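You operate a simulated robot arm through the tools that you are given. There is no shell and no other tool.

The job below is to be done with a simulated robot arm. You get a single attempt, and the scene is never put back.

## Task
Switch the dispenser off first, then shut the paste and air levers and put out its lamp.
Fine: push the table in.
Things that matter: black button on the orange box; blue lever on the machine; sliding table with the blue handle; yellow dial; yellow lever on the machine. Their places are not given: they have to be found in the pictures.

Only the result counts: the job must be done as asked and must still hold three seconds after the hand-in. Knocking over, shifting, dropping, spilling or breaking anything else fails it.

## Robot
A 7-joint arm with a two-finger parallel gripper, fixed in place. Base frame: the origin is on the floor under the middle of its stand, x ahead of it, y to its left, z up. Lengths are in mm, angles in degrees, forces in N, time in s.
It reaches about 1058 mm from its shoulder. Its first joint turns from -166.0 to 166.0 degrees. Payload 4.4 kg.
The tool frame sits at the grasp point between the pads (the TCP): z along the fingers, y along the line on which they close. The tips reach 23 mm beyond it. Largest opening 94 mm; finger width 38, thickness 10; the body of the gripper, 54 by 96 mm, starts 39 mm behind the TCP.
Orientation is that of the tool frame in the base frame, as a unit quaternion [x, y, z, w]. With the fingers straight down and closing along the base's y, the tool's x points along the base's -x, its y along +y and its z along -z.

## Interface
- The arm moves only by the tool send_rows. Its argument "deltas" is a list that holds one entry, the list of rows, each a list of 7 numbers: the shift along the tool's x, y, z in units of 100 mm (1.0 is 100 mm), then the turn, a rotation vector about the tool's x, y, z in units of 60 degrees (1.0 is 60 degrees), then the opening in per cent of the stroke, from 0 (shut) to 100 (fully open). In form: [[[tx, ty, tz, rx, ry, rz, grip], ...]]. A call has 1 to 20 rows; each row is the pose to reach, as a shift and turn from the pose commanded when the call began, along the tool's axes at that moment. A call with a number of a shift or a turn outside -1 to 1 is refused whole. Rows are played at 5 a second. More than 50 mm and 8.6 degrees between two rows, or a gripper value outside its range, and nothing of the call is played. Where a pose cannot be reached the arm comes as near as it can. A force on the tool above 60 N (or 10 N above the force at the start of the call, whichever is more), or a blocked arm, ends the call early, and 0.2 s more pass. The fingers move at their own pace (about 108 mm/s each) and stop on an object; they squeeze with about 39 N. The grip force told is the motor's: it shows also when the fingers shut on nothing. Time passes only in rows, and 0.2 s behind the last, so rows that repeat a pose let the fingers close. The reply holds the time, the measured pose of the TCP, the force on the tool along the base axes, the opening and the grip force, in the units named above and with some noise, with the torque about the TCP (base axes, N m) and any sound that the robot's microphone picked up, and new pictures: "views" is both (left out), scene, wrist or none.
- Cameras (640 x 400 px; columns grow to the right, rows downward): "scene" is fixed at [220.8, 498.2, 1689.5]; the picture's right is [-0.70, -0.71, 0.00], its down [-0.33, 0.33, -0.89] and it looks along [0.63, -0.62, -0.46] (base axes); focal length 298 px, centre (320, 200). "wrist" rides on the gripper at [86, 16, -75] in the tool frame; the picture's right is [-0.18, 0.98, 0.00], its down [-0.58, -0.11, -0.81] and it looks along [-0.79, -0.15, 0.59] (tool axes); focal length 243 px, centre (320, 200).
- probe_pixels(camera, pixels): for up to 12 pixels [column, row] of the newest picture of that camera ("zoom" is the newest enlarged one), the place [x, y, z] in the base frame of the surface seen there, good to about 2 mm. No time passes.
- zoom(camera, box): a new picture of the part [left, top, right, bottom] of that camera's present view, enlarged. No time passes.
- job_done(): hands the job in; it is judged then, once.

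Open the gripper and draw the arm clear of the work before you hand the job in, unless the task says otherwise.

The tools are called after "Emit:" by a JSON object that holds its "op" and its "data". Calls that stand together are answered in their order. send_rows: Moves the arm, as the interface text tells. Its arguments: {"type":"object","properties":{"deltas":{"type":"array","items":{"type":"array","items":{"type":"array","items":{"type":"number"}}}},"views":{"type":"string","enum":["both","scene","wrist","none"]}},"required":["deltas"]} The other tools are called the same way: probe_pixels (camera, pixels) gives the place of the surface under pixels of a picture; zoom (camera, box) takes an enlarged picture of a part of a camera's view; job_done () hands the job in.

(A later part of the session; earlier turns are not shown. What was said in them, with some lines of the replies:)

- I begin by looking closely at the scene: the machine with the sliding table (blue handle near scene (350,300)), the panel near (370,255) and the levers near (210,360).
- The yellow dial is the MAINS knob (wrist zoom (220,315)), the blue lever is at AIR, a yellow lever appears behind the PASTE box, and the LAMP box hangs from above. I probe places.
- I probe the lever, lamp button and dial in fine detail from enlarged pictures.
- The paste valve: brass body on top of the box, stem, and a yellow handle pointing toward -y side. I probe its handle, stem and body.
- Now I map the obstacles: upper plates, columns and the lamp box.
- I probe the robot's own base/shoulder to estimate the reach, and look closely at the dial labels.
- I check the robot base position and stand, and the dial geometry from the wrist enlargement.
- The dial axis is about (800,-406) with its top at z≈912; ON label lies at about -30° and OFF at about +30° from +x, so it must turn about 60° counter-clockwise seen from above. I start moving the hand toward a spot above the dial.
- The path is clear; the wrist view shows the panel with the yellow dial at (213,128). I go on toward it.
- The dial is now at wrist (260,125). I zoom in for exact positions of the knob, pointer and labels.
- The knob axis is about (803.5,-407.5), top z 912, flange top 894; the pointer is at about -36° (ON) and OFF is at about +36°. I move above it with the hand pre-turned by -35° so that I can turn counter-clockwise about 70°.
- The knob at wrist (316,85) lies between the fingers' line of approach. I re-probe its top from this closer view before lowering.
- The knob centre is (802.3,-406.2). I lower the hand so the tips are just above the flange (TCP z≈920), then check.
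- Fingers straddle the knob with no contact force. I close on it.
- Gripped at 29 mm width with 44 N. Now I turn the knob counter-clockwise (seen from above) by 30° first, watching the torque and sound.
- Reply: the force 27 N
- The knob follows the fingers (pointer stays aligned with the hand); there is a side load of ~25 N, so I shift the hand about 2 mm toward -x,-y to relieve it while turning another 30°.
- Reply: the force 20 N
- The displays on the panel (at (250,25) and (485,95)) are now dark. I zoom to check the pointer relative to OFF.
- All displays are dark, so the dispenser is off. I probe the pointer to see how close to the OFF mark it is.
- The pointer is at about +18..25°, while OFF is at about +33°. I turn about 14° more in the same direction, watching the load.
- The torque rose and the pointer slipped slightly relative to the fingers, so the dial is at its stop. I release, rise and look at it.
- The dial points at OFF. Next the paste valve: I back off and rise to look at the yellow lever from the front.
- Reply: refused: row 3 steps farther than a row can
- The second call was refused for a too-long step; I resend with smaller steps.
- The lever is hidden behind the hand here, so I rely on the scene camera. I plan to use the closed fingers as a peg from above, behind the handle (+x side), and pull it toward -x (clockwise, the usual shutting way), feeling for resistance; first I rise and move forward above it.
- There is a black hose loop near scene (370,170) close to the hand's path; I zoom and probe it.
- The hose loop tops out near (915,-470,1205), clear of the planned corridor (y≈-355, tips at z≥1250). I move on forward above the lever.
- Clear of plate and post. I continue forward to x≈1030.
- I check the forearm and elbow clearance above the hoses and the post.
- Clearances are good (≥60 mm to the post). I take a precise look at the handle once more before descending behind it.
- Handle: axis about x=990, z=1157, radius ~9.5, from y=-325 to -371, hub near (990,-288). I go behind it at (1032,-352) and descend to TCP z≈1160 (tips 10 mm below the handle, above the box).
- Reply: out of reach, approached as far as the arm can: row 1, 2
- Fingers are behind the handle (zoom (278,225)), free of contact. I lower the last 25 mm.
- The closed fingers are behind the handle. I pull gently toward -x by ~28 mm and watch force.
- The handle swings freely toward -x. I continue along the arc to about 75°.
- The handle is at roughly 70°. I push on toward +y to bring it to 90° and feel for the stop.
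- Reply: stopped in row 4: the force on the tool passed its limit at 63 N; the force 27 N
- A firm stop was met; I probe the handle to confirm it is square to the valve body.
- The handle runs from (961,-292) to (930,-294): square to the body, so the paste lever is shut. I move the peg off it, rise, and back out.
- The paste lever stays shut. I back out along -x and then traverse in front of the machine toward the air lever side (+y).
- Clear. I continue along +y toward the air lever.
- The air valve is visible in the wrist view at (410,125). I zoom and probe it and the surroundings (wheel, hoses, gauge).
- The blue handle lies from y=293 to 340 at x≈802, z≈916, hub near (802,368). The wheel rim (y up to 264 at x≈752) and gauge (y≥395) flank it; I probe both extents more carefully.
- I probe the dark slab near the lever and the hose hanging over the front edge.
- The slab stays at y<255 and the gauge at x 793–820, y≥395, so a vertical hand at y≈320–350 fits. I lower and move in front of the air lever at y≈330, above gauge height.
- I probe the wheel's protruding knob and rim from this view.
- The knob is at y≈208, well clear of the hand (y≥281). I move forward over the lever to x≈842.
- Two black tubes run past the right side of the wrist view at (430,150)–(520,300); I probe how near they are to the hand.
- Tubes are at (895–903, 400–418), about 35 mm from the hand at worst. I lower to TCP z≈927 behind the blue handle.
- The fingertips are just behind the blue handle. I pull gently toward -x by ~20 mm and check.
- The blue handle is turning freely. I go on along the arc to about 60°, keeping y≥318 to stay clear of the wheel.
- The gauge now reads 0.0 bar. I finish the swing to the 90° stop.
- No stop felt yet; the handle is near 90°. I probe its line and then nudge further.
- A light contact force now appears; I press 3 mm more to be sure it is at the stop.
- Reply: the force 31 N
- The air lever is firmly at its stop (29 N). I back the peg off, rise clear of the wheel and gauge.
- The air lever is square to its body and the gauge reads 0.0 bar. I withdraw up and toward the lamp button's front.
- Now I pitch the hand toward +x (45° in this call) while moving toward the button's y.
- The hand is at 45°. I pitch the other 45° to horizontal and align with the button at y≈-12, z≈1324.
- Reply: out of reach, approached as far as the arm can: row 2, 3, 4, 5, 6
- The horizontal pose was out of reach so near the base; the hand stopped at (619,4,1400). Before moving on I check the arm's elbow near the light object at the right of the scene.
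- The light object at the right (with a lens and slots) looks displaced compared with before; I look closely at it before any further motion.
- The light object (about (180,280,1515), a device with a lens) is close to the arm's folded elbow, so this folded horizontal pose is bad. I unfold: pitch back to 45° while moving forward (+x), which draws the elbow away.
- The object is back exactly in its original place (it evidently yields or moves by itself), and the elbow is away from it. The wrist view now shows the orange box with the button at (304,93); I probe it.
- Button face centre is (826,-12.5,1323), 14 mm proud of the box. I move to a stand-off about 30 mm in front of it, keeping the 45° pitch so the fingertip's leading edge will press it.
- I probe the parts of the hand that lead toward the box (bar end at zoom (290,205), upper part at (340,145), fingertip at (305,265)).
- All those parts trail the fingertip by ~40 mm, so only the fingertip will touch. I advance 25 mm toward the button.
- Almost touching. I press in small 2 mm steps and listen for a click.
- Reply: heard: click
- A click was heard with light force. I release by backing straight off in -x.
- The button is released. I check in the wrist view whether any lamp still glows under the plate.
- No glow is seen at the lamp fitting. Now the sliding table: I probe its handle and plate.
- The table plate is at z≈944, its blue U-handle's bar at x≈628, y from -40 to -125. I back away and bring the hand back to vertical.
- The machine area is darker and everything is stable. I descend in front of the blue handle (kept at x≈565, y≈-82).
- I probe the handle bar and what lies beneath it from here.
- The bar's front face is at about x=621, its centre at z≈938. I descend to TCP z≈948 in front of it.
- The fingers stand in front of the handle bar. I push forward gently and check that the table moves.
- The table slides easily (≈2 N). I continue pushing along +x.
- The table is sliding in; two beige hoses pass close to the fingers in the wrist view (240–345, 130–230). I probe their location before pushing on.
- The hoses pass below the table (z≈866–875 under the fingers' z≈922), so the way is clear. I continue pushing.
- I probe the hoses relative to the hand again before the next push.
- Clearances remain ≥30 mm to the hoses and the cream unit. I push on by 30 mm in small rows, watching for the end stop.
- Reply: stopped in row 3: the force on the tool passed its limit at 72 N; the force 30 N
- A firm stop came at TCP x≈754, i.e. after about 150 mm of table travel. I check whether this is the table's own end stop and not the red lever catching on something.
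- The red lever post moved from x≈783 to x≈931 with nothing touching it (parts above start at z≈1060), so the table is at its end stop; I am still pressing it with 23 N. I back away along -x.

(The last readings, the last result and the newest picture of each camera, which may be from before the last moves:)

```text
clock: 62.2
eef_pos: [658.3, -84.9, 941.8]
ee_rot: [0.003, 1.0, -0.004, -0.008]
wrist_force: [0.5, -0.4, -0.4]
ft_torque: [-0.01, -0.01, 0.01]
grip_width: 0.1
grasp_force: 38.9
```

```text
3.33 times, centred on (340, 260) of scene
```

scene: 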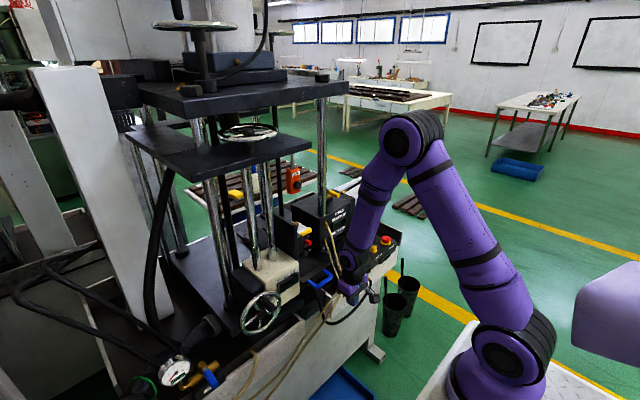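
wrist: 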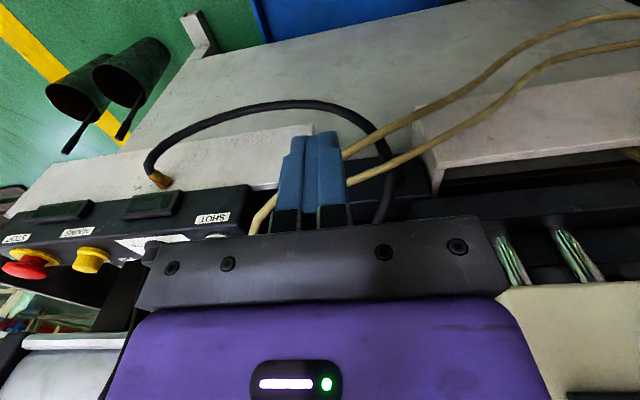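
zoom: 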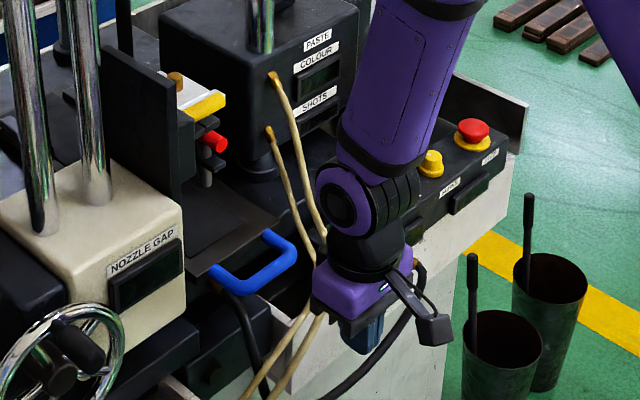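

The table stays in. I back off further, rise, and open the gripper clear of the work.

Emit:
{"op": "send_rows", "data": {"deltas": [[[0.3, 0, 0, 0, 0, 0, 0], [0.6, 0, -0.2, 0, 0, 0, 0], [0.8, 0, -0.55, 0, 0, 0, 0], [1.0, 0, -0.9, 0, 0, 0, 0]]], "views": "none"}}

Emit:
{"op": "send_rows", "data": {"deltas": [[[0, 0.1, -0.35, 0, 0, 0, 30], [0, 0.2, -0.7, 0, 0, 0, 60], [0, 0.3, -1.0, 0, 0, 0, 100]]], "views": "none"}}

Emit:
{"op": "send_rows", "data": {"deltas": [[[0.1, 0.1, -0.35, 0, 0, 0, 100], [0.2, 0.2, -0.7, 0, 0, 0, 100], [0.2, 0.3, -1.0, 0, 0, 0, 100], [0.2, 0.3, -1.0, 0, 0, 0, 100]]], "views": "both"}}

Emit:
{"op": "zoom", "data": {"camera": "scene", "box": [260, 170, 420, 310]}}

Emit:
{"op": "zoom", "data": {"camera": "scene", "box": [150, 290, 290, 400]}}

Emit:
{"op": "zoom", "data": {"camera": "wrist", "box": [120, 60, 420, 240]}}

```text
clock: 63.2
eef_pos: [557.7, -84.2, 1035.9]
ee_rot: [0.002, 1.0, -0.003, -0.007]
wrist_force: [0.6, -0.7, -0.8]
ft_torque: [0.02, 0.05, 0.02]
grip_width: 0.2
grasp_force: 39.3
```

```text
clock: 64.0
eef_pos: [559.8, -54.0, 1135.3]
ee_rot: [0.003, 1.0, -0.004, -0.007]
wrist_force: [0.8, 0.0, -0.3]
ft_torque: [-0.02, 0.01, -0.04]
grip_width: 94.0
grasp_force: 0.1
```

```text
clock: 65.0
eef_pos: [542.3, -20.1, 1236.7]
ee_rot: [0.003, 1.0, -0.004, -0.007]
wrist_force: [0.9, -0.6, 0.1]
ft_torque: [0.02, 0.03, -0.02]
grip_width: 94.0
grasp_force: 0.0
```

scene: 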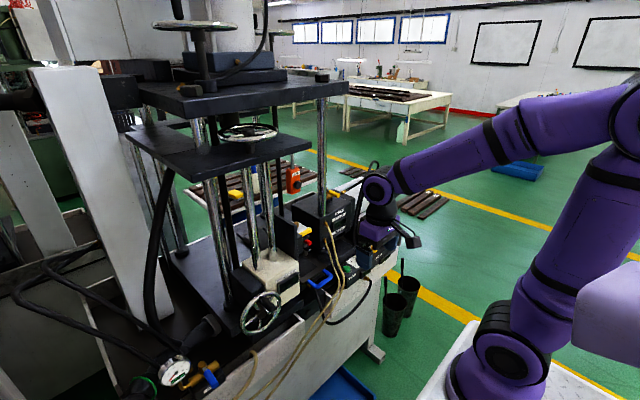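
wrist: 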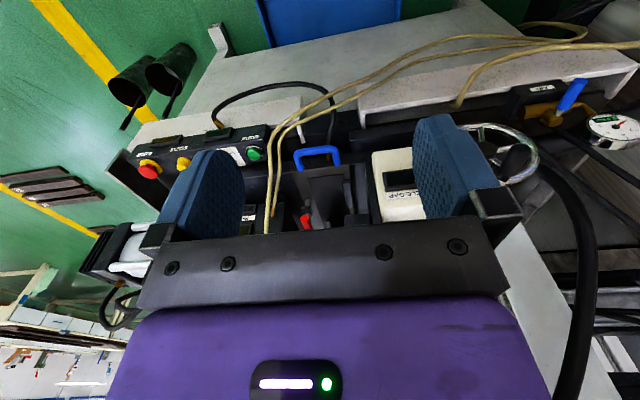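

```text
2.86 times, centred on (340, 240) of scene
```

zoom: 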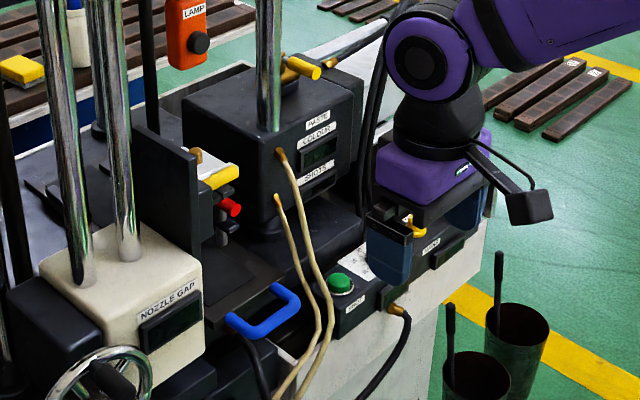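

```text
3.64 times, centred on (220, 345) of scene
```

zoom: 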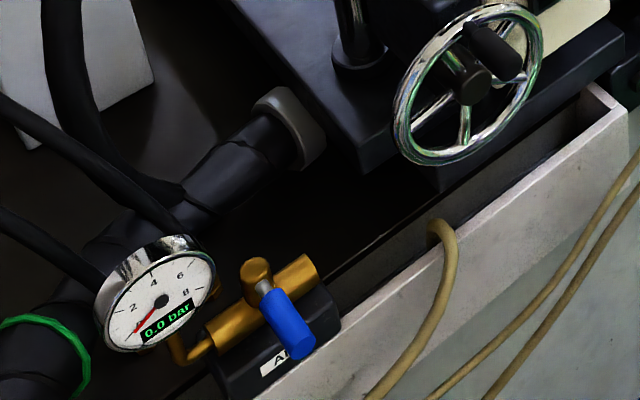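

```text
2.13 times, centred on (270, 150) of wrist
```

zoom: 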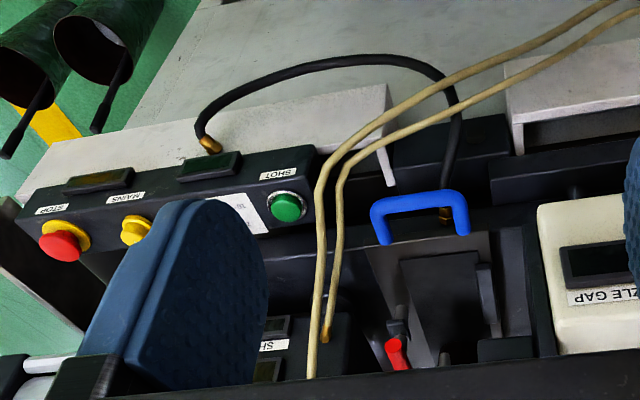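

All looks right: dial on OFF with displays dark, yellow and blue levers square, gauge 0.0, table in. To be sure about the lamp I return the hand to the pose where a glow was seen before ((558,47,1308), 45° pitch) and compare.

Emit:
{"op": "send_rows", "data": {"deltas": [[[-0.03, 0.11, -0.12, 0, -0.125, 0, 60], [-0.05, 0.22, -0.24, 0, -0.25, 0, 20], [-0.08, 0.33, -0.36, 0, -0.375, 0, 0], [-0.11, 0.45, -0.47, 0, -0.5, 0, 0], [-0.13, 0.56, -0.59, 0, -0.625, 0, 0], [-0.16, 0.67, -0.71, 0, -0.75, 0, 0]]], "views": "both"}}

Emit:
{"op": "zoom", "data": {"camera": "wrist", "box": [240, 100, 480, 250]}}

```text
clock: 66.4
eef_pos: [559.7, 43.5, 1305.9]
ee_rot: [0.001, 0.926, -0.004, 0.377]
wrist_force: [0.3, -0.4, -1.2]
ft_torque: [0.01, -0.01, 0.01]
grip_width: 0.0
grasp_force: 38.7
```

scene: 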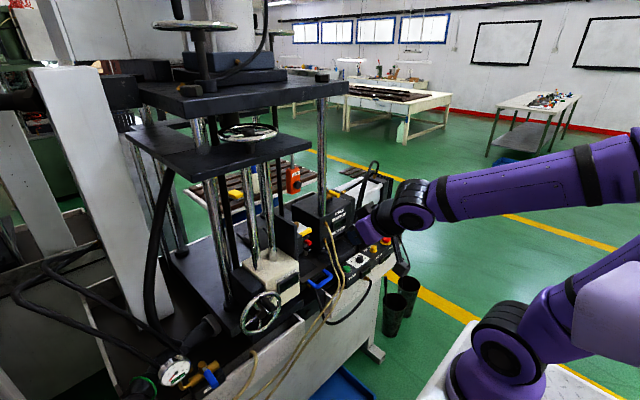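
wrist: 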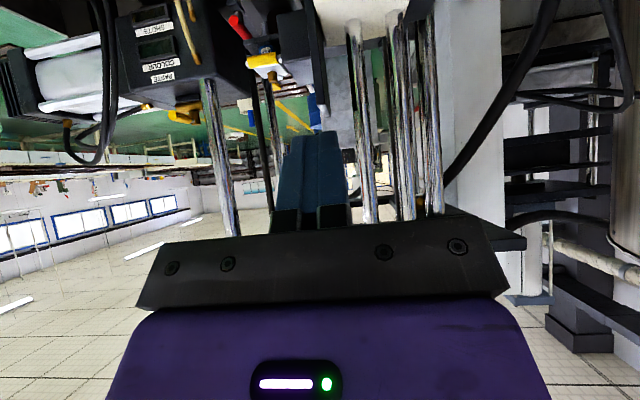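

```text
2.67 times, centred on (360, 175) of wrist
```

zoom: 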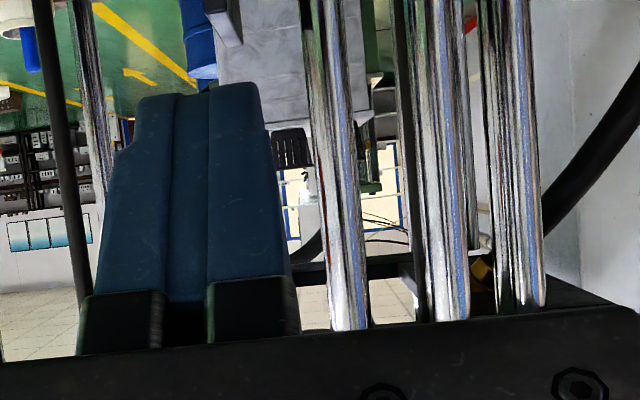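

The bright glow seen earlier at (355,212) is gone: the lamp is out. I return the hand to vertical, open the gripper and stay clear of the machine.

Emit:
{"op": "send_rows", "data": {"deltas": [[[0, 0, 0, 0, 0.125, 0, 20], [0.03, 0, -0.03, 0, 0.25, 0, 50], [0.06, 0, -0.06, 0, 0.375, 0, 80], [0.1, 0, -0.1, 0, 0.5, 0, 100], [0.13, 0, -0.13, 0, 0.625, 0, 100], [0.16, 0, -0.16, 0, 0.75, 0, 100], [0.16, 0, -0.16, 0, 0.75, 0, 100], [0.16, 0, -0.16, 0, 0.75, 0, 100]]], "views": "both"}}

Emit:
{"op": "zoom", "data": {"camera": "scene", "box": [260, 170, 420, 310]}}

```text
clock: 68.2
eef_pos: [534.9, 46.7, 1305.9]
ee_rot: [0.003, 1.0, -0.004, -0.008]
wrist_force: [0.1, -0.2, -0.2]
ft_torque: [0.02, 0.0, 0.05]
grip_width: 94.2
grasp_force: 0.0
```

scene: 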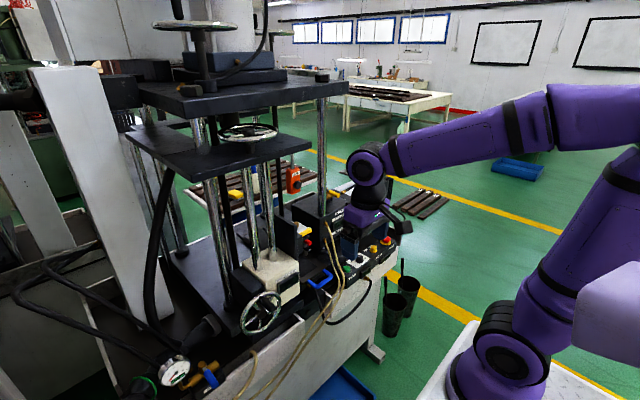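
wrist: 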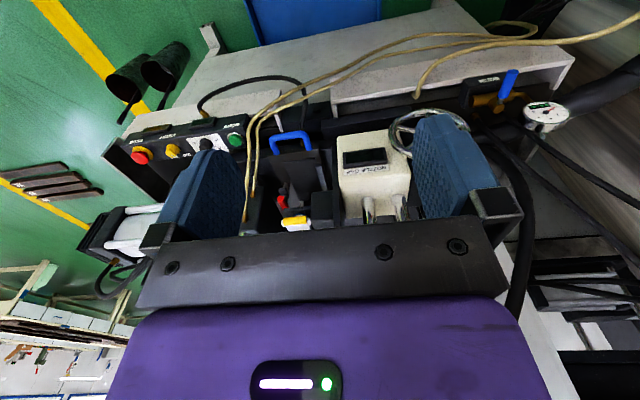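

```text
2.86 times, centred on (340, 240) of scene
```

zoom: 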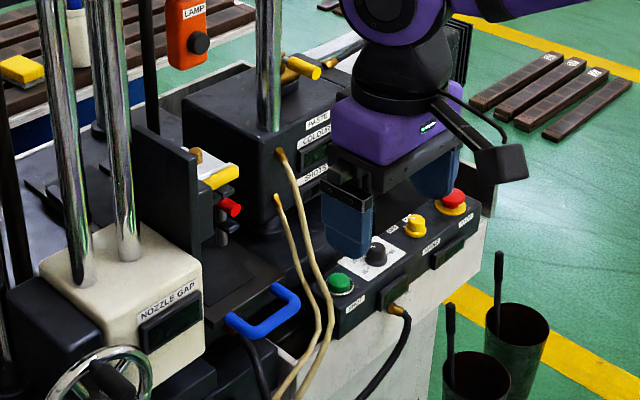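

Everything is in its final state: dial on OFF with displays dark, paste and air levers shut, lamp out, table in, gripper open and the arm clear. I hand the job in.

Emit:
{"op": "job_done", "data": {}}

```text
The job is handed in.
```

The job is handed in. Everything you asked for was done, in the order you gave:

1. **Dispenser off:** I turned the yellow MAINS dial to its stop at OFF, and all the dispenser displays went dark.
2. **Paste lever shut:** the yellow lever is at its stop, square to the valve body.
3. **Air lever shut:** the blue lever is at its stop, square to the valve body, and the gauge reads 0.0 bar.
4. **Lamp out:** I pressed the black button on the orange box once and heard a click. The glow I had seen earlier from the same hand position is gone.
5. **Table in:** the table slid about 150 mm to its end stop and stayed there.

**Possible contact:** before I pressed the lamp button, the arm folded back close to a light-coloured device with a lens, beside its base. The device looked displaced in that picture, so the arm may have touched it. It was back in its original place as soon as I unfolded the arm, and it still was in the last pictures.

The gripper is open and the arm is clear of the machine.
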